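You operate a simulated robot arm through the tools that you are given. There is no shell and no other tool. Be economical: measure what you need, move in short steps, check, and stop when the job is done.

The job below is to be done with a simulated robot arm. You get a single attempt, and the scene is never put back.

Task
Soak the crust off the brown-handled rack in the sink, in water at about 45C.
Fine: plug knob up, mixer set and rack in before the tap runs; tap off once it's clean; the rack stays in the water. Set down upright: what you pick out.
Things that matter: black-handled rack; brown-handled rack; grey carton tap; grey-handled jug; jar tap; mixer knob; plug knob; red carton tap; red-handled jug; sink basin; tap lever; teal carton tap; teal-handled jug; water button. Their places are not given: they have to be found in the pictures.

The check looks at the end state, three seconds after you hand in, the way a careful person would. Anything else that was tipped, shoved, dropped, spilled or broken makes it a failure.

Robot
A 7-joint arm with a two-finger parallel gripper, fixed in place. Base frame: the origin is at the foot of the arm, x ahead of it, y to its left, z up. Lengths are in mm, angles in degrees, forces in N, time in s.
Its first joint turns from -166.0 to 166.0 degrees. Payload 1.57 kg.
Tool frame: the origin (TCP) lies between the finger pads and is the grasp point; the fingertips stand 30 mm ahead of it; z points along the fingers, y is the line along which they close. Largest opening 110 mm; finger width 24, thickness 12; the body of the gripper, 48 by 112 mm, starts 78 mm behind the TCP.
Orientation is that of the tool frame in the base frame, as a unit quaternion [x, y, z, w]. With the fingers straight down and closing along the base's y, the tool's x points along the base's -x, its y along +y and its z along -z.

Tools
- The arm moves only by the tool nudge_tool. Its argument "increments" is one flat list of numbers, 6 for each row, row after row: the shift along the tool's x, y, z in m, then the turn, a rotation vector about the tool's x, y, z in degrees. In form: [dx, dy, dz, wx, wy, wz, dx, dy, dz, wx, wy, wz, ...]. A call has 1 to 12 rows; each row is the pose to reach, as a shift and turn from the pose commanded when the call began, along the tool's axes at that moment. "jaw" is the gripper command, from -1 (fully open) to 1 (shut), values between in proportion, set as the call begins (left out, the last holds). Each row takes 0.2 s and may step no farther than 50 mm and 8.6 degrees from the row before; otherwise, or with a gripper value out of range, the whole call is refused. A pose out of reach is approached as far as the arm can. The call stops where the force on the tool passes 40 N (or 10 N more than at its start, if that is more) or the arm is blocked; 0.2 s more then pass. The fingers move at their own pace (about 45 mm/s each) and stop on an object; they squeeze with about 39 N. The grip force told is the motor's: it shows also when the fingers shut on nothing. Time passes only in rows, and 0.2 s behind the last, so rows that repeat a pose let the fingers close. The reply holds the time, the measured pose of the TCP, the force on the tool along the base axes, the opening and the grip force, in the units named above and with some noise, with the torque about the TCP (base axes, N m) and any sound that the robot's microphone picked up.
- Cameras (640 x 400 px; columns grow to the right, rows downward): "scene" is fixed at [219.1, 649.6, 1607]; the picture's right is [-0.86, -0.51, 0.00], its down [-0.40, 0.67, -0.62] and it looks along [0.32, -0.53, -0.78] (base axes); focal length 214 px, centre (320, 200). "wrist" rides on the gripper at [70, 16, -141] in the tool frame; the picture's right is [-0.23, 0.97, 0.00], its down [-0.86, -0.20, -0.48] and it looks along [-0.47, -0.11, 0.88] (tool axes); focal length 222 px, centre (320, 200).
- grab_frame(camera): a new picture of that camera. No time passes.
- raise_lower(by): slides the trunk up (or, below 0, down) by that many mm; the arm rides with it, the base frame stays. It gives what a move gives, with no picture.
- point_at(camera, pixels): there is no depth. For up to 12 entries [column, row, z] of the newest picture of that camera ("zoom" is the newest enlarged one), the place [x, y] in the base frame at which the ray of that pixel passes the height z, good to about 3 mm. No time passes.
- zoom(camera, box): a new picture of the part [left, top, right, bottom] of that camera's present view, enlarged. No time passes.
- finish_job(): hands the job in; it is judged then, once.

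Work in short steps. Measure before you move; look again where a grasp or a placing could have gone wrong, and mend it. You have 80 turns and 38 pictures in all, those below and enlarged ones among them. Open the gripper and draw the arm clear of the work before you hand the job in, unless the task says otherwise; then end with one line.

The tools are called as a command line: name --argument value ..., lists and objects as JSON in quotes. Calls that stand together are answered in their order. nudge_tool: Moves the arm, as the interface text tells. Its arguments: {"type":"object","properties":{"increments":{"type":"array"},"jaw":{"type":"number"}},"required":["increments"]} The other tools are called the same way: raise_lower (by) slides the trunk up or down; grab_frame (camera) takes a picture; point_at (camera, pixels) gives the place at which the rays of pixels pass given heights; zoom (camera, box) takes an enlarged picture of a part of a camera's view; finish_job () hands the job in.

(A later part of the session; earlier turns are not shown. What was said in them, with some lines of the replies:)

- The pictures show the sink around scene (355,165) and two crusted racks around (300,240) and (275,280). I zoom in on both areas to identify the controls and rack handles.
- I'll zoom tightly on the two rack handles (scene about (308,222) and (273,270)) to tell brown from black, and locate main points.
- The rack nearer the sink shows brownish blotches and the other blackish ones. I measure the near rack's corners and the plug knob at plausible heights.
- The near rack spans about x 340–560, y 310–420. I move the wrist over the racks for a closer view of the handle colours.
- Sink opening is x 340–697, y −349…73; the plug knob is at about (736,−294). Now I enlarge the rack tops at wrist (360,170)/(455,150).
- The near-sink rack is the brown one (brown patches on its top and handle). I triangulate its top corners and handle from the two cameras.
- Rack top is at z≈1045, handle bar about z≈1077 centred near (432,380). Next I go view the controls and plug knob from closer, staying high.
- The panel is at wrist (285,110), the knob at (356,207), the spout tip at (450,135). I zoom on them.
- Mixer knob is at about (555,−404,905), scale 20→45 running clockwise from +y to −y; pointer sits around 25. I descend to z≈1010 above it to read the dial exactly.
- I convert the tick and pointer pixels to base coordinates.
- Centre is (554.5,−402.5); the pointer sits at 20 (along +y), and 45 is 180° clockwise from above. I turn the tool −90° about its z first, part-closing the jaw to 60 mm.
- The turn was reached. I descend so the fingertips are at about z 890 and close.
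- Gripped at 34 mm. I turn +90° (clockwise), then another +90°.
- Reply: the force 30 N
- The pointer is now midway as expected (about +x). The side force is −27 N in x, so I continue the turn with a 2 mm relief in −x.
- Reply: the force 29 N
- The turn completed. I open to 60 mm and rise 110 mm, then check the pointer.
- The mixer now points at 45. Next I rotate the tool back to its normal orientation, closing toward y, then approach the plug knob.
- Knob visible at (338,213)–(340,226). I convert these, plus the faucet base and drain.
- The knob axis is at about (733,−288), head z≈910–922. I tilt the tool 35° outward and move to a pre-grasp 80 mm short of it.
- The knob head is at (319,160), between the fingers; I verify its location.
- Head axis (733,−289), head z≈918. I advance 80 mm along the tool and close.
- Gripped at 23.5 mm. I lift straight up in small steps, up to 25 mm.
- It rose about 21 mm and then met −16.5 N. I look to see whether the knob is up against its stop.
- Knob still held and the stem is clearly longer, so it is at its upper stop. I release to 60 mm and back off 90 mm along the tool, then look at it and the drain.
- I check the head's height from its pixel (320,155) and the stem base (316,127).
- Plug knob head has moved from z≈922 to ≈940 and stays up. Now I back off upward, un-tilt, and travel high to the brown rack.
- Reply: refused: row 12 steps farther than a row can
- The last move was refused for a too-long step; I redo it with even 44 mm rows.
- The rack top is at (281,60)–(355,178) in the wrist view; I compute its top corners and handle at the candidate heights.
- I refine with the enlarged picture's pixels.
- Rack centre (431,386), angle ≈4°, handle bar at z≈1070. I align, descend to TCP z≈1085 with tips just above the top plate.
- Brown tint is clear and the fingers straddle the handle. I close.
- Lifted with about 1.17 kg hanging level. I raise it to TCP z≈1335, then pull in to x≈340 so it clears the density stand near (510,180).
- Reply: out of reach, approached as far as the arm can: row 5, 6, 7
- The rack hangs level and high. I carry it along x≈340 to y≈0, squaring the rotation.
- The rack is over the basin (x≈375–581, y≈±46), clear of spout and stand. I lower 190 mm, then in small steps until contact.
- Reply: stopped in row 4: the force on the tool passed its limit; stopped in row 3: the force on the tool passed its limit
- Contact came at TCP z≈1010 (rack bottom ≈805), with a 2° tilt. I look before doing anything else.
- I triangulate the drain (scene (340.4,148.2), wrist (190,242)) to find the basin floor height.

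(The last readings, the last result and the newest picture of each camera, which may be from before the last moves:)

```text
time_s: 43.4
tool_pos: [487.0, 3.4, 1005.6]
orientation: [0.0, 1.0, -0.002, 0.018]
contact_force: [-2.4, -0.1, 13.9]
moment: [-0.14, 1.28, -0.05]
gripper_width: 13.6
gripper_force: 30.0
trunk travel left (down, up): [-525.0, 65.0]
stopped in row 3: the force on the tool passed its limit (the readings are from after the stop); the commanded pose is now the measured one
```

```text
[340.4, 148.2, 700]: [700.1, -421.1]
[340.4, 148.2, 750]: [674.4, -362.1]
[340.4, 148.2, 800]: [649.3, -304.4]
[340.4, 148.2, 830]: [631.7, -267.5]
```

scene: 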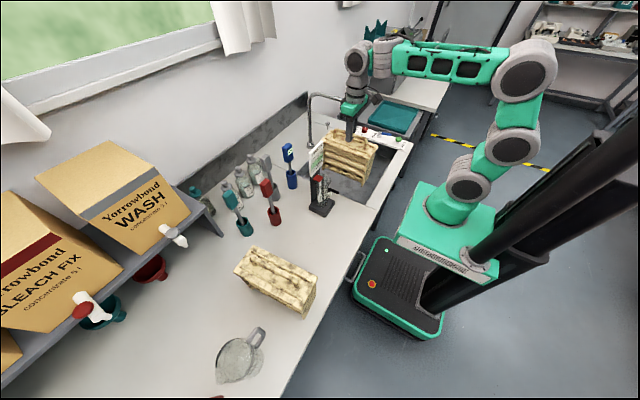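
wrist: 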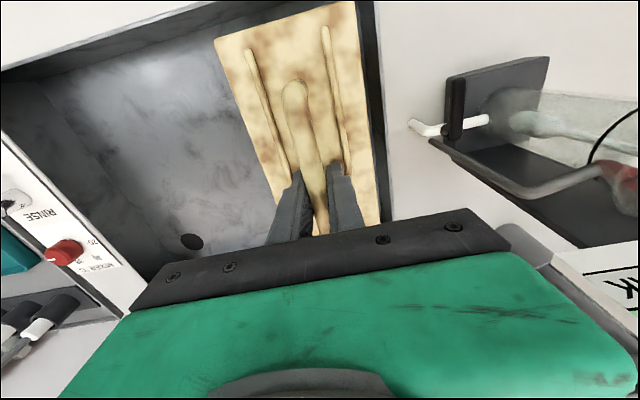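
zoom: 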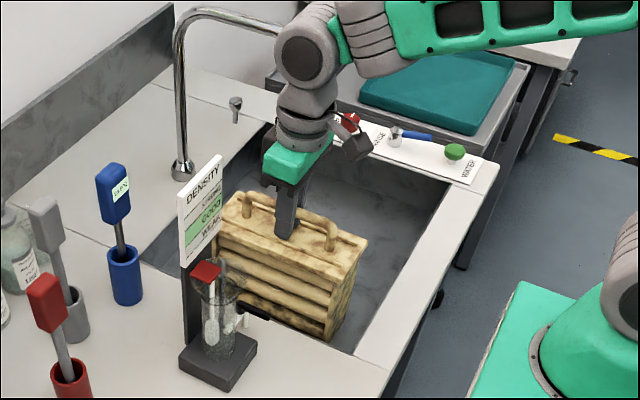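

The floor is at z≈800, so the rack is standing on it. I ease up 2 mm, release to 45 mm opening, and lift away vertically.

nudge_tool --increments '[0, 0, -0.002, 0, 0, 0, 0, 0, -0.002, 0, 0, 0]'

nudge_tool --increments '[0, 0, 0, 0, 0, 0, 0, 0, 0, 0, 0, 0, 0, 0, 0, 0, 0, 0]' --jaw 0.18

nudge_tool --increments '[0, 0, -0.02, 0, 0, 0, 0, 0, -0.05, 0, 0, 0, 0, 0, -0.09, 0, 0, 0, 0, 0, -0.13, 0, 0, 0, 0, 0, -0.17, 0, 0, 0, 0, 0, -0.21, 0, 0, 0, 0, 0, -0.25, 0, 0, 0]'

grab_frame --camera "scene"

```text
time_s: 44.0
tool_pos: [486.7, 1.6, 1006.3]
orientation: [0.0, 1.0, 0.0, 0.018]
contact_force: [0.0, 0.6, 3.5]
moment: [0.0, -0.95, -0.04]
gripper_width: 13.4
gripper_force: 30.7
trunk travel left (down, up): [-525.0, 65.0]
```

```text
time_s: 44.8
tool_pos: [485.8, 1.9, 1005.4]
orientation: [0.001, 1.0, -0.001, 0.016]
contact_force: [-1.4, 1.7, 5.2]
moment: [0.07, 0.09, 0.02]
gripper_width: 21.2
gripper_force: 0.0
trunk travel left (down, up): [-525.0, 65.0]
```

```text
time_s: 46.4
tool_pos: [479.0, 0.4, 1255.5]
orientation: [0.0, 1.0, -0.001, 0.015]
contact_force: [0.0, 0.0, -11.8]
moment: [0.0, 0.07, 0.0]
gripper_width: 21.3
gripper_force: 0.1
trunk travel left (down, up): [-525.0, 65.0]
```

```text
7 pictures are left
```

scene: 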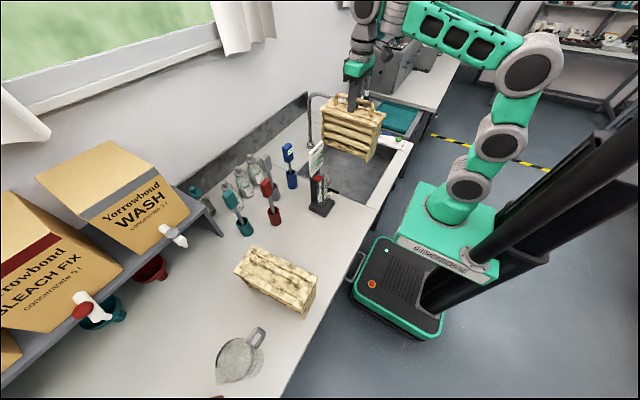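

The jaw opened only to 21 mm: the fingers jam outward between the top rails and so carried the rack up again. It is still held, so I lower it gently back along the same line without touching the jaw.

nudge_tool --increments '[0, 0, 0.01, 0, 0, 0, 0, 0, 0.03, 0, 0, 0, 0, 0, 0.055, 0, 0, 0, 0, 0, 0.08, 0, 0, 0, 0, 0, 0.105, 0, 0, 0, 0, 0, 0.13, 0, 0, 0, 0, 0, 0.155, 0, 0, 0, 0, 0, 0.18, 0, 0, 0, 0, 0, 0.2, 0, 0, 0, 0, 0, 0.218, 0, 0, 0, 0, 0, 0.23, 0, 0, 0, 0, 0, 0.236, 0, 0, 0]'

nudge_tool --increments '[0, 0, 0.003, 0, 0, 0, 0, 0, 0.006, 0, 0, 0, 0, 0, 0.009, 0, 0, 0, 0, 0, 0.012, 0, 0, 0]'

```text
time_s: 49.0
tool_pos: [488.8, 4.4, 1018.7]
orientation: [0.001, 1.0, -0.002, 0.017]
contact_force: [0.0, 0.0, -10.9]
moment: [0.0, 0.05, -0.02]
gripper_width: 21.4
gripper_force: 0.1
trunk travel left (down, up): [-525.0, 65.0]
```

```text
time_s: 50.0
tool_pos: [487.5, 2.6, 1006.6]
orientation: [0.001, 1.0, 0.0, 0.015]
contact_force: [0.1, -0.2, -10.7]
moment: [0.0, 0.03, 0.03]
gripper_width: 21.5
gripper_force: 0.0
trunk travel left (down, up): [-525.0, 65.0]
```

Still carrying 10.7 N, so not quite down. I lower by small steps until the load goes.

nudge_tool --increments '[0, 0, 0.002, 0, 0, 0, 0, 0, 0.004, 0, 0, 0]'

```text
time_s: 50.6
tool_pos: [487.6, 3.1, 1007.7]
orientation: [0.001, 1.0, -0.001, 0.019]
contact_force: [-0.9, 3.1, 7.0]
moment: [0.06, 0.04, -0.04]
gripper_width: 21.4
gripper_force: 0.1
trunk travel left (down, up): [-525.0, 65.0]
```

Load is now on the floor. I set the jaw to about 17.5 mm—between bar (13.6) and rails (21.4)—and lift 40 mm, watching the force.

nudge_tool --increments '[0, 0, -0.001, 0, 0, 0, 0, 0, -0.001, 0, 0, 0, 0, 0, -0.001, 0, 0, 0]' --jaw 0.682

nudge_tool --increments '[0, 0, -0.003, 0, 0, 0, 0, 0, -0.006, 0, 0, 0, 0, 0, -0.009, 0, 0, 0, 0, 0, -0.012, 0, 0, 0]'

```text
time_s: 51.4
tool_pos: [487.1, 0.9, 1005.7]
orientation: [0.001, 1.0, -0.001, 0.017]
contact_force: [0.8, -0.7, 2.9]
moment: [0.06, -0.01, -0.01]
gripper_width: 17.8
gripper_force: 0.2
trunk travel left (down, up): [-525.0, 65.0]
```

```text
time_s: 52.4
tool_pos: [487.3, 1.7, 1017.1]
orientation: [0.002, 1.0, -0.001, 0.017]
contact_force: [-0.5, 0.7, 0.5]
moment: [0.03, 0.0, -0.02]
gripper_width: 17.5
gripper_force: 0.0
trunk travel left (down, up): [-525.0, 65.0]
```

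Free now (force ≈0). I rise 230 mm, straighten the slight tilt, and check the rack.

nudge_tool --increments '[0, 0, -0.03, 0, 0, 0, 0, 0, -0.06, 0, 0, 0, 0, 0, -0.1, 0, 0, 0, 0, 0, -0.14, 0, 2, 0, 0, 0, -0.18, 0, 2, 0, 0, 0, -0.23, 0, 2, 0]'

grab_frame --camera "wrist"

```text
time_s: 53.8
tool_pos: [476.1, 1.0, 1244.9]
orientation: [0.001, 1.0, -0.001, -0.002]
contact_force: [0.5, 0.2, -0.6]
moment: [0.02, -0.01, 0.01]
gripper_width: 17.6
gripper_force: 0.1
trunk travel left (down, up): [-525.0, 65.0]
```

```text
6 pictures are left
```

wrist: 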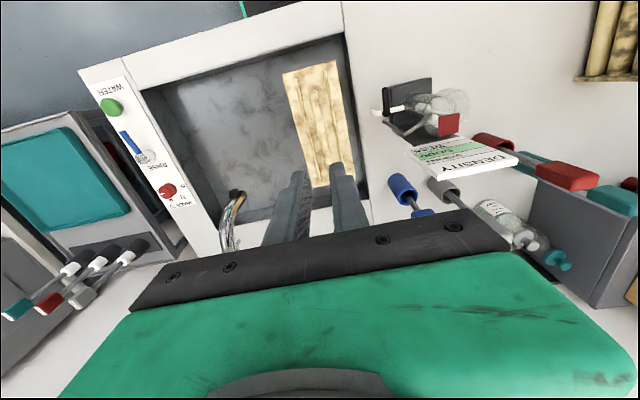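

The rack stands upright in the basin. Next the tap lever: blue handle at wrist (124,131)–(141,153), ball (146,157); I convert these for the grasp.

point_at --camera "wrist" --pixels '[[124, 131, 920], [132, 142, 920], [141, 153, 920], [146, 157, 915], [110, 107, 910]]'

nudge_tool --increments '[0.008, -0.0448, 0, 0, 0, 0, 0.015, -0.0896, 0, 0, 0, 0, 0.022, -0.1343, 0, 0, 0, 0, 0.029, -0.179, 0, 0, 0, 0, 0.036, -0.224, 0, 0, 0, 0, 0.043, -0.2686, 0, 0, 0, 0, 0.05, -0.3134, 0, 0, 0, 0, 0.057, -0.358, 0, 0, 0, 0, 0.064, -0.403, 0, 0, 0, 0]' --jaw -0.09

nudge_tool --increments '[0, 0, 0.045, 0, 0, 0, 0, 0, 0.09, 0, 0, 0, 0, 0, 0.135, 0, 0, 0, 0, 0, 0.18, 0, 0, 0, 0, 0, 0.225, 0, 0, 0, 0, 0, 0.245, 0, 0, 0, 0, 0, 0.245, 0, 0, 0]'

grab_frame --camera "wrist"

```text
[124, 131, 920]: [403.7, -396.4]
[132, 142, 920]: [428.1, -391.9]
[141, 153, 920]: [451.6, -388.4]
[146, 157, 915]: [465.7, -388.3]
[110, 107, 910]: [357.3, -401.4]
```

```text
time_s: 55.8
tool_pos: [413.6, -400.6, 1247.2]
orientation: [0.001, 1.0, -0.001, -0.002]
contact_force: [0.2, -0.4, -0.1]
moment: [0.03, 0.02, -0.03]
gripper_width: 60.0
gripper_force: 0.0
trunk travel left (down, up): [-525.0, 65.0]
```

```text
time_s: 57.4
tool_pos: [421.4, -403.7, 1013.2]
orientation: [0.002, 1.0, 0.003, -0.003]
contact_force: [0.5, 0.0, 0.1]
moment: [0.04, 0.01, -0.01]
gripper_width: 60.2
gripper_force: 0.1
out of reach, approached as far as the arm can: row 5, 6, 7
trunk travel left (down, up): [-525.0, 65.0]
```

```text
5 pictures are left
```

wrist: 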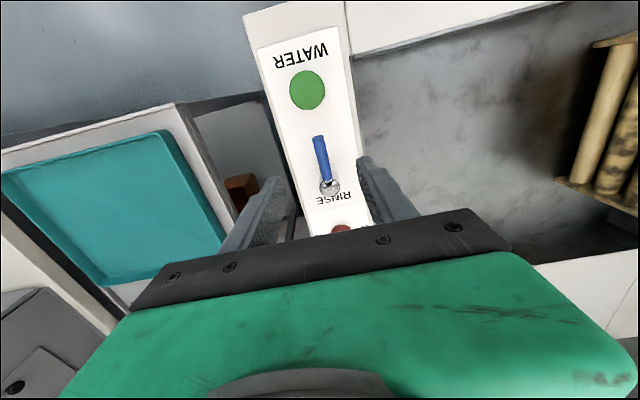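

The arm's elbow limits it here at z≈1010, so the trunk needs lowering. First I check the lever's exact position from (317,137)–(325,180).

point_at --camera "wrist" --pixels '[[318, 138, 920], [325, 178, 920], [318, 138, 930], [325, 178, 910], [330, 187, 920], [321, 158, 920], [307, 90, 910]]'

zoom --camera "wrist" --box '[260, 60, 400, 210]'

```text
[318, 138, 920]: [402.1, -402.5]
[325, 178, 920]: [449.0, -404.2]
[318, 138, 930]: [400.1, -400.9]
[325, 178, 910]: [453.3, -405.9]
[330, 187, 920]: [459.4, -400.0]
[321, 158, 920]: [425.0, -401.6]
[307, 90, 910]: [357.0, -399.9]
```

```text
2.67 times, centred on (330, 135) of wrist
```

zoom: 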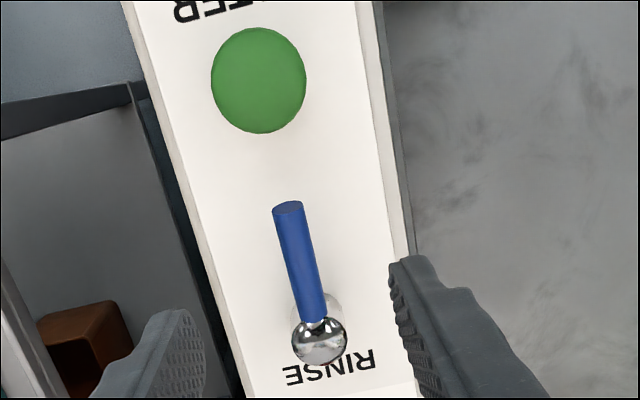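

The lever bar lies along x from (402,−402) to (450,−404) at z≈920. I slide the trunk down 60 mm and read the pose.

raise_lower --by -60

```text
time_s: 58.4
tool_pos: [421.2, -403.7, 952.4]
orientation: [0.001, 1.0, 0.002, -0.002]
contact_force: [0.1, -0.9, -0.3]
moment: [0.04, 0.01, 0.01]
gripper_width: 59.9
gripper_force: 0.1
trunk travel left (down, up): [-465.0, 125.0]
```

I raise the tool 100 mm and lower the trunk another 100 mm to gain working range at this height.

nudge_tool --increments '[0, 0, -0.04, 0, 0, 0, 0, 0, -0.08, 0, 0, 0, 0, 0, -0.1, 0, 0, 0]'

raise_lower --by -100

```text
time_s: 59.2
tool_pos: [421.3, -403.9, 1055.6]
orientation: [0.001, 1.0, 0.002, -0.004]
contact_force: [-0.4, -0.1, 0.1]
moment: [-0.02, -0.01, -0.01]
gripper_width: 59.9
gripper_force: 0.0
trunk travel left (down, up): [-465.0, 125.0]
```

```text
time_s: 60.5
tool_pos: [421.2, -404.6, 956.5]
orientation: [0.001, 1.0, 0.003, -0.002]
contact_force: [0.4, 0.3, 0.0]
moment: [-0.02, -0.02, -0.02]
gripper_width: 60.2
gripper_force: 0.0
trunk travel left (down, up): [-365.0, 225.0]
```

Now I move to (412,−402,932) and close on the handle.

nudge_tool --increments '[0.009, 0.002, 0.012, 0, 0, 0, 0.009, 0.002, 0.024, 0, 0, 0, 0.009, 0.002, 0.024, 0, 0, 0]'

nudge_tool --increments '[0, 0, 0, 0, 0, 0, 0, 0, 0, 0, 0, 0, 0, 0, 0, 0, 0, 0, 0, 0, 0, 0, 0, 0]' --jaw 1

```text
time_s: 61.3
tool_pos: [412.5, -402.8, 933.6]
orientation: [0.001, 1.0, 0.003, -0.002]
contact_force: [-0.3, -0.4, -0.5]
moment: [0.04, 0.0, -0.02]
gripper_width: 60.1
gripper_force: 0.1
trunk travel left (down, up): [-365.0, 225.0]
```

```text
time_s: 62.3
tool_pos: [413.4, -402.3, 932.3]
orientation: [0.002, 1.0, 0.003, -0.004]
contact_force: [-1.0, 3.4, -0.3]
moment: [0.09, 0.07, 0.11]
gripper_width: 12.9
gripper_force: 24.4
trunk travel left (down, up): [-365.0, 225.0]
```

Handle gripped (12.9 mm). I test a small upward move and watch the resistance.

nudge_tool --increments '[0, 0, -0.003, 0, 0, 0, 0, 0, -0.006, 0, 0, 0, 0, 0, -0.008, 0, 0, 0]'

```text
time_s: 63.1
tool_pos: [412.5, -402.4, 939.1]
orientation: [-0.001, 1.0, 0.004, -0.004]
contact_force: [-1.6, 8.7, -20.4]
moment: [0.2, 0.08, 0.19]
gripper_width: 12.9
gripper_force: 29.8
trunk travel left (down, up): [-365.0, 225.0]
```

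Upward gives 20 N resistance (probably not the direction). I go back down and test a sideways move toward +y.

nudge_tool --increments '[0, 0, 0.005, 0, 0, 0, 0, 0, 0.008, 0, 0, 0, 0, 0.004, 0.008, 0, 0, 0, 0, 0.008, 0.008, 0, 0, 0]'

```text
time_s: 64.1
tool_pos: [411.6, -395.8, 933.4]
orientation: [0.002, 1.0, 0.001, -0.001]
contact_force: [-0.9, -13.6, 20.5]
moment: [-0.42, -0.13, -0.7]
gripper_width: 15.3
gripper_force: 32.0
trunk travel left (down, up): [-365.0, 225.0]
```

Jaw widened to 15.3 mm in keeping with the handle yawing about 7° toward +y. I follow the arc about the pivot with tool yaw, to 20°, relieving the z force.

nudge_tool --increments '[0, 0, -0.003, 0, 0, 7.5, -0.0006, 0.0035, -0.003, 0, 0, 11, -0.0013, 0.0067, -0.003, 0, 0, 15, -0.0027, 0.011, -0.003, 0, 0, 20]'

```text
time_s: 65.1
tool_pos: [415.6, -383.9, 932.9]
orientation: [0.175, 0.985, 0.002, -0.005]
contact_force: [-0.5, -5.8, 1.6]
moment: [-0.32, -0.45, -0.27]
gripper_width: 12.5
gripper_force: 29.4
trunk travel left (down, up): [-365.0, 225.0]
```

The handle swings freely at 20°. I continue along the arc to 60° and watch for a stop or the sound of water.

nudge_tool --increments '[-0.0005, 0.0072, 0, 0, 0, 8, -0.002, 0.0143, 0, 0, 0, 16, -0.0045, 0.0212, 0, 0, 0, 24, -0.0079, 0.0276, 0, 0, 0, 32, -0.0122, 0.0334, 0, 0, 0, 40]'

```text
time_s: 66.3
tool_pos: [439.0, -355.9, 934.5]
orientation: [0.501, 0.866, 0.001, -0.004]
contact_force: [2.5, 7.7, -2.7]
moment: [-0.38, -0.36, 0.33]
gripper_width: 12.8
gripper_force: 29.4
trunk travel left (down, up): [-365.0, 225.0]
```

No stop yet at 60°. I look to see whether water flows.

zoom --camera "scene" --box '[290, 80, 420, 210]'

```text
3.08 times, centred on (355, 145) of scene
```

zoom: 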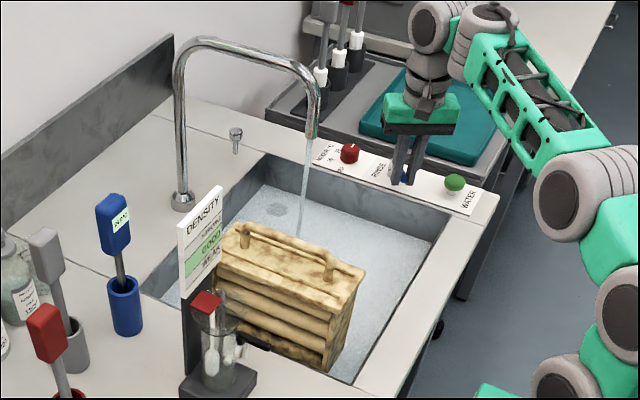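

Water is running and the basin floor is covered. I keep hold of the lever and wait about 7 s before checking level and crust.

nudge_tool --increments '[0, 0, 0, 0, 0, 0, 0, 0, 0, 0, 0, 0, 0, 0, 0, 0, 0, 0, 0, 0, 0, 0, 0, 0, 0, 0, 0, 0, 0, 0, 0, 0, 0, 0, 0, 0, 0, 0, 0, 0, 0, 0, 0, 0, 0, 0, 0, 0, 0, 0, 0, 0, 0, 0, 0, 0, 0, 0, 0, 0, 0, 0, 0, 0, 0, 0, 0, 0, 0, 0, 0, 0]'

nudge_tool --increments '[0, 0, 0, 0, 0, 0, 0, 0, 0, 0, 0, 0, 0, 0, 0, 0, 0, 0, 0, 0, 0, 0, 0, 0, 0, 0, 0, 0, 0, 0, 0, 0, 0, 0, 0, 0, 0, 0, 0, 0, 0, 0, 0, 0, 0, 0, 0, 0, 0, 0, 0, 0, 0, 0, 0, 0, 0, 0, 0, 0, 0, 0, 0, 0, 0, 0, 0, 0, 0, 0, 0, 0]'

zoom --camera "scene" --box '[290, 80, 420, 210]'

```text
time_s: 68.9
tool_pos: [436.9, -356.2, 932.6]
orientation: [0.501, 0.865, 0.001, -0.005]
contact_force: [3.0, 16.5, -12.6]
moment: [0.46, 0.0, 0.57]
gripper_width: 12.8
gripper_force: 29.2
trunk travel left (down, up): [-365.0, 225.0]
```

```text
time_s: 71.5
tool_pos: [437.1, -356.6, 934.2]
orientation: [0.501, 0.865, -0.001, -0.004]
contact_force: [3.4, 17.4, -13.4]
moment: [0.47, -0.13, 0.66]
gripper_width: 12.6
gripper_force: 29.8
trunk travel left (down, up): [-365.0, 225.0]
```

```text
3.08 times, centred on (355, 145) of scene
```

zoom: 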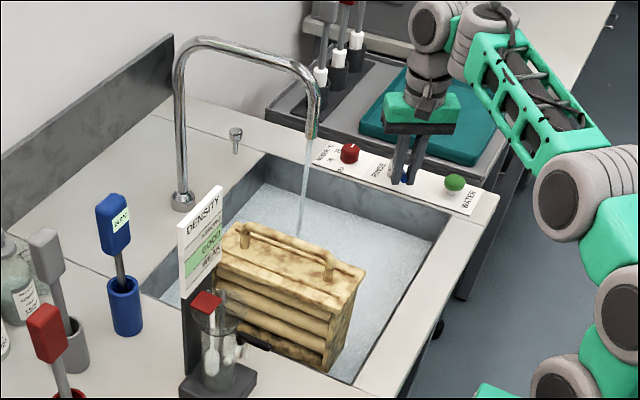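

Level change is small. I estimate the waterline height on the −y wall (y=−349) at zoom (350,211) and (430,237).

point_at --camera "zoom" --pixels '[[350, 211, 800], [350, 211, 820], [350, 211, 840], [430, 238, 800], [430, 238, 820], [430, 238, 840]]'

```text
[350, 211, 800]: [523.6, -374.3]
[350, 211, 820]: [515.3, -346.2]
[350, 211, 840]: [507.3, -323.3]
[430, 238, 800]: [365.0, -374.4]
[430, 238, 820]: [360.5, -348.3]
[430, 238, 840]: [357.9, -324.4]
```

Level ≈818 after about 7 s, i.e. about 2.5 mm/s with the rim at 880. I wait another ~8 s.

nudge_tool --increments '[0, 0, 0, 0, 0, 0, 0, 0, 0, 0, 0, 0, 0, 0, 0, 0, 0, 0, 0, 0, 0, 0, 0, 0, 0, 0, 0, 0, 0, 0, 0, 0, 0, 0, 0, 0, 0, 0, 0, 0, 0, 0, 0, 0, 0, 0, 0, 0, 0, 0, 0, 0, 0, 0, 0, 0, 0, 0, 0, 0, 0, 0, 0, 0, 0, 0, 0, 0, 0, 0, 0, 0]'

nudge_tool --increments '[0, 0, 0, 0, 0, 0, 0, 0, 0, 0, 0, 0, 0, 0, 0, 0, 0, 0, 0, 0, 0, 0, 0, 0, 0, 0, 0, 0, 0, 0, 0, 0, 0, 0, 0, 0, 0, 0, 0, 0, 0, 0, 0, 0, 0, 0, 0, 0, 0, 0, 0, 0, 0, 0, 0, 0, 0, 0, 0, 0, 0, 0, 0, 0, 0, 0, 0, 0, 0, 0, 0, 0]'

nudge_tool --increments '[0, 0, 0, 0, 0, 0, 0, 0, 0, 0, 0, 0, 0, 0, 0, 0, 0, 0, 0, 0, 0, 0, 0, 0, 0, 0, 0, 0, 0, 0, 0, 0, 0, 0, 0, 0, 0, 0, 0, 0, 0, 0, 0, 0, 0, 0, 0, 0, 0, 0, 0, 0, 0, 0, 0, 0, 0, 0, 0, 0, 0, 0, 0, 0, 0, 0, 0, 0, 0, 0, 0, 0]'

zoom --camera "scene" --box '[290, 80, 420, 210]'

```text
time_s: 74.1
tool_pos: [437.7, -356.5, 934.1]
orientation: [0.5, 0.866, 0.0, -0.004]
contact_force: [5.4, 15.9, -8.4]
moment: [0.32, -0.18, 0.65]
gripper_width: 12.9
gripper_force: 29.4
trunk travel left (down, up): [-365.0, 225.0]
```

```text
time_s: 76.7
tool_pos: [436.7, -357.3, 932.6]
orientation: [0.5, 0.866, 0.0, -0.003]
contact_force: [6.2, 12.9, -5.0]
moment: [0.28, -0.18, 0.64]
gripper_width: 13.0
gripper_force: 29.5
trunk travel left (down, up): [-365.0, 225.0]
```

```text
time_s: 79.3
tool_pos: [437.4, -357.4, 933.6]
orientation: [0.501, 0.865, 0.0, -0.004]
contact_force: [9.0, 11.2, -2.1]
moment: [0.22, -0.22, 0.64]
gripper_width: 12.9
gripper_force: 29.9
trunk travel left (down, up): [-365.0, 225.0]
```

```text
3.08 times, centred on (355, 145) of scene
```

zoom: 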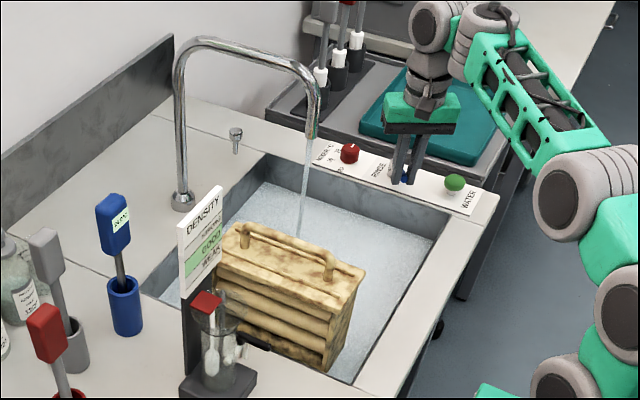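

The waterline moved only a few pixels in 8 s (≲1 mm/s), the crust is still on. There is ample freeboard, so I hold and wait about 13 s, then reassess.

nudge_tool --increments '[0, 0, 0, 0, 0, 0, 0, 0, 0, 0, 0, 0, 0, 0, 0, 0, 0, 0, 0, 0, 0, 0, 0, 0, 0, 0, 0, 0, 0, 0, 0, 0, 0, 0, 0, 0, 0, 0, 0, 0, 0, 0, 0, 0, 0, 0, 0, 0, 0, 0, 0, 0, 0, 0, 0, 0, 0, 0, 0, 0, 0, 0, 0, 0, 0, 0, 0, 0, 0, 0, 0, 0]'

nudge_tool --increments '[0, 0, 0, 0, 0, 0, 0, 0, 0, 0, 0, 0, 0, 0, 0, 0, 0, 0, 0, 0, 0, 0, 0, 0, 0, 0, 0, 0, 0, 0, 0, 0, 0, 0, 0, 0, 0, 0, 0, 0, 0, 0, 0, 0, 0, 0, 0, 0, 0, 0, 0, 0, 0, 0, 0, 0, 0, 0, 0, 0, 0, 0, 0, 0, 0, 0, 0, 0, 0, 0, 0, 0]'

nudge_tool --increments '[0, 0, 0, 0, 0, 0, 0, 0, 0, 0, 0, 0, 0, 0, 0, 0, 0, 0, 0, 0, 0, 0, 0, 0, 0, 0, 0, 0, 0, 0, 0, 0, 0, 0, 0, 0, 0, 0, 0, 0, 0, 0, 0, 0, 0, 0, 0, 0, 0, 0, 0, 0, 0, 0, 0, 0, 0, 0, 0, 0, 0, 0, 0, 0, 0, 0, 0, 0, 0, 0, 0, 0]'

nudge_tool --increments '[0, 0, 0, 0, 0, 0, 0, 0, 0, 0, 0, 0, 0, 0, 0, 0, 0, 0, 0, 0, 0, 0, 0, 0, 0, 0, 0, 0, 0, 0, 0, 0, 0, 0, 0, 0, 0, 0, 0, 0, 0, 0, 0, 0, 0, 0, 0, 0, 0, 0, 0, 0, 0, 0, 0, 0, 0, 0, 0, 0, 0, 0, 0, 0, 0, 0, 0, 0, 0, 0, 0, 0]'

nudge_tool --increments '[0, 0, 0, 0, 0, 0, 0, 0, 0, 0, 0, 0, 0, 0, 0, 0, 0, 0, 0, 0, 0, 0, 0, 0, 0, 0, 0, 0, 0, 0, 0, 0, 0, 0, 0, 0, 0, 0, 0, 0, 0, 0, 0, 0, 0, 0, 0, 0, 0, 0, 0, 0, 0, 0, 0, 0, 0, 0, 0, 0, 0, 0, 0, 0, 0, 0, 0, 0, 0, 0, 0, 0]'

```text
time_s: 81.9
tool_pos: [437.3, -356.1, 934.7]
orientation: [0.501, 0.866, 0.0, -0.004]
contact_force: [9.0, 9.7, -1.0]
moment: [0.23, -0.24, 0.67]
gripper_width: 13.0
gripper_force: 30.0
trunk travel left (down, up): [-365.0, 225.0]
```

```text
time_s: 84.5
tool_pos: [437.9, -356.9, 933.6]
orientation: [0.501, 0.866, 0.0, -0.004]
contact_force: [9.6, 9.5, 1.6]
moment: [0.18, -0.28, 0.62]
gripper_width: 13.0
gripper_force: 29.5
trunk travel left (down, up): [-365.0, 225.0]
```

```text
time_s: 87.1
tool_pos: [438.0, -357.2, 934.4]
orientation: [0.501, 0.865, 0.0, -0.005]
contact_force: [10.5, 7.9, 1.4]
moment: [0.15, -0.23, 0.65]
gripper_width: 12.9
gripper_force: 29.9
trunk travel left (down, up): [-365.0, 225.0]
```

```text
time_s: 89.7
tool_pos: [438.1, -357.8, 934.4]
orientation: [0.501, 0.866, 0.0, -0.004]
contact_force: [10.1, 7.5, 1.4]
moment: [0.19, -0.29, 0.62]
gripper_width: 13.0
gripper_force: 30.1
trunk travel left (down, up): [-365.0, 225.0]
```

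```text
time_s: 92.3
tool_pos: [437.8, -356.1, 933.4]
orientation: [0.501, 0.866, 0.0, -0.003]
contact_force: [10.2, 8.1, 1.7]
moment: [0.18, -0.27, 0.62]
gripper_width: 13.2
gripper_force: 29.3
trunk travel left (down, up): [-365.0, 225.0]
```

Estimating the level at no more than about 850 so far. I wait another ~8 s, then use the last picture to judge crust and level.

nudge_tool --increments '[0, 0, 0, 0, 0, 0, 0, 0, 0, 0, 0, 0, 0, 0, 0, 0, 0, 0, 0, 0, 0, 0, 0, 0, 0, 0, 0, 0, 0, 0, 0, 0, 0, 0, 0, 0, 0, 0, 0, 0, 0, 0, 0, 0, 0, 0, 0, 0, 0, 0, 0, 0, 0, 0, 0, 0, 0, 0, 0, 0, 0, 0, 0, 0, 0, 0, 0, 0, 0, 0, 0, 0]'

nudge_tool --increments '[0, 0, 0, 0, 0, 0, 0, 0, 0, 0, 0, 0, 0, 0, 0, 0, 0, 0, 0, 0, 0, 0, 0, 0, 0, 0, 0, 0, 0, 0, 0, 0, 0, 0, 0, 0, 0, 0, 0, 0, 0, 0, 0, 0, 0, 0, 0, 0, 0, 0, 0, 0, 0, 0, 0, 0, 0, 0, 0, 0, 0, 0, 0, 0, 0, 0, 0, 0, 0, 0, 0, 0]'

nudge_tool --increments '[0, 0, 0, 0, 0, 0, 0, 0, 0, 0, 0, 0, 0, 0, 0, 0, 0, 0, 0, 0, 0, 0, 0, 0, 0, 0, 0, 0, 0, 0, 0, 0, 0, 0, 0, 0, 0, 0, 0, 0, 0, 0, 0, 0, 0, 0, 0, 0, 0, 0, 0, 0, 0, 0, 0, 0, 0, 0, 0, 0, 0, 0, 0, 0, 0, 0, 0, 0, 0, 0, 0, 0]'

zoom --camera "scene" --box '[290, 80, 420, 210]'

```text
time_s: 94.9
tool_pos: [438.1, -357.5, 934.0]
orientation: [0.5, 0.866, -0.001, -0.004]
contact_force: [10.3, 7.2, 1.3]
moment: [0.17, -0.27, 0.66]
gripper_width: 13.2
gripper_force: 29.9
trunk travel left (down, up): [-365.0, 225.0]
```

```text
time_s: 97.5
tool_pos: [438.1, -357.5, 934.4]
orientation: [0.5, 0.866, 0.0, -0.004]
contact_force: [9.4, 8.1, 2.0]
moment: [0.17, -0.26, 0.66]
gripper_width: 12.7
gripper_force: 29.9
trunk travel left (down, up): [-365.0, 225.0]
```

```text
time_s: 100.1
tool_pos: [436.9, -357.4, 933.6]
orientation: [0.501, 0.866, 0.0, -0.004]
contact_force: [9.5, 7.2, 0.7]
moment: [0.15, -0.28, 0.61]
gripper_width: 12.9
gripper_force: 30.1
trunk travel left (down, up): [-365.0, 225.0]
```

```text
3.08 times, centred on (355, 145) of scene
```

zoom: 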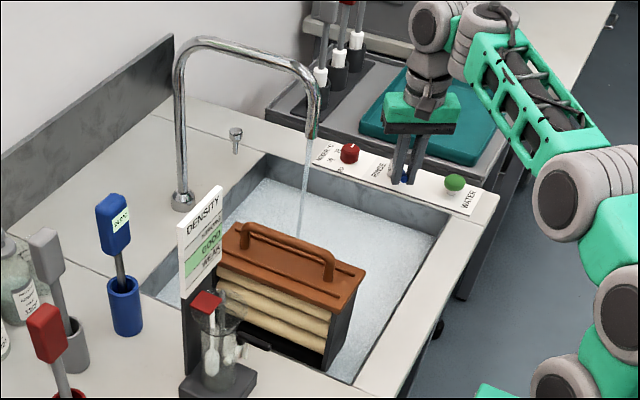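

The rack has come clean: brown top and handle, dark sides, and the level is still well below the rim. After a brief extra wait for the last of the crust, I swing the lever back along its arc to the off position.

nudge_tool --increments '[0, 0, 0, 0, 0, 0, 0, 0, 0, 0, 0, 0, 0, 0, 0, 0, 0, 0, 0, 0, 0, 0, 0, 0, 0, 0, 0, 0, 0, 0, 0, 0, 0, 0, 0, 0, 0, 0, 0, 0, 0, 0, 0, 0, 0, 0, 0, 0, 0, 0, 0, 0, 0, 0, 0, 0, 0, 0, 0, 0, 0, 0, 0, 0, 0, 0, 0, 0, 0, 0, 0, 0]'

nudge_tool --increments '[-0.0005, -0.0072, 0, 0, 0, -8, -0.002, -0.0143, 0, 0, 0, -16, -0.0045, -0.0212, 0, 0, 0, -24, -0.0079, -0.0276, 0, 0, 0, -32, -0.0122, -0.0334, 0, 0, 0, -40, -0.0172, -0.0386, 0, 0, 0, -48, -0.0229, -0.0431, 0, 0, 0, -56, -0.026, -0.045, 0, 0, 0, -60]'

```text
time_s: 102.7
tool_pos: [438.2, -356.9, 934.3]
orientation: [0.5, 0.866, 0.001, -0.004]
contact_force: [9.5, 9.0, 1.0]
moment: [0.18, -0.27, 0.71]
gripper_width: 12.9
gripper_force: 29.4
trunk travel left (down, up): [-365.0, 225.0]
```

```text
time_s: 104.5
tool_pos: [412.2, -402.0, 932.9]
orientation: [0.0, 1.0, 0.003, -0.004]
contact_force: [4.2, 1.7, -6.7]
moment: [-0.04, 0.66, 0.04]
gripper_width: 12.6
gripper_force: 29.5
trunk travel left (down, up): [-365.0, 225.0]
```

Back at the original lever pose. I nudge 3 mm / 3° further to make sure it is against its closed stop.

nudge_tool --increments '[0, -0.0015, 0, 0, 0, -1.5, 0, -0.003, 0, 0, 0, -3, 0, -0.003, 0, 0, 0, -3]'

```text
time_s: 105.3
tool_pos: [412.0, -404.8, 933.3]
orientation: [-0.027, 1.0, 0.003, -0.004]
contact_force: [0.3, 21.3, -10.4]
moment: [0.22, 0.33, -0.59]
gripper_width: 13.1
gripper_force: 29.6
trunk travel left (down, up): [-365.0, 225.0]
```

A 21 N reaction shows it is at the closed stop. I release and withdraw straight up.

nudge_tool --increments '[0, 0.003, 0, 0, 0, 3, 0, 0.003, 0, 0, 0, 3]'

nudge_tool --increments '[0, 0, 0, 0, 0, 0, 0, 0, 0, 0, 0, 0, 0, 0, 0, 0, 0, 0, 0, 0, -0.03, 0, 0, 0, 0, 0, -0.07, 0, 0, 0, 0, 0, -0.11, 0, 0, 0, 0, 0, -0.15, 0, 0, 0, 0, 0, -0.19, 0, 0, 0]' --jaw -0.09

raise_lower --by 160

```text
time_s: 105.9
tool_pos: [412.4, -402.2, 935.2]
orientation: [0.001, 1.0, 0.004, -0.003]
contact_force: [-1.2, 10.6, -17.1]
moment: [0.21, -0.21, 0.31]
gripper_width: 12.9
gripper_force: 29.7
trunk travel left (down, up): [-365.0, 225.0]
```

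```text
time_s: 107.7
tool_pos: [415.0, -403.4, 1122.7]
orientation: [0.001, 1.0, 0.004, -0.005]
contact_force: [0.9, -0.5, 0.3]
moment: [0.05, 0.06, 0.02]
gripper_width: 60.1
gripper_force: 0.1
trunk travel left (down, up): [-365.0, 225.0]
```

```text
time_s: 109.5
tool_pos: [414.4, -401.0, 1283.6]
orientation: [0.001, 1.0, 0.003, -0.004]
contact_force: [0.0, 0.6, -0.1]
moment: [-0.01, -0.02, -0.03]
gripper_width: 60.1
gripper_force: 0.0
trunk travel left (down, up): [-525.0, 65.0]
```

The arm is clear with an open gripper, the lever is at its off stop, and the clean rack stands in the water. I hand in.

finish_job

```text
The job is handed in.
```

The brown-handled rack came clean in the last picture, though the slats inside it are still pale and I could not rule out crust there. It stands upright in the water, the plug knob is up, the mixer is at 45, and the tap is back at its off stop (judged by force, no picture after closing). While being set down, it was lifted out once more by the gripper and lowered again before the tap ran.
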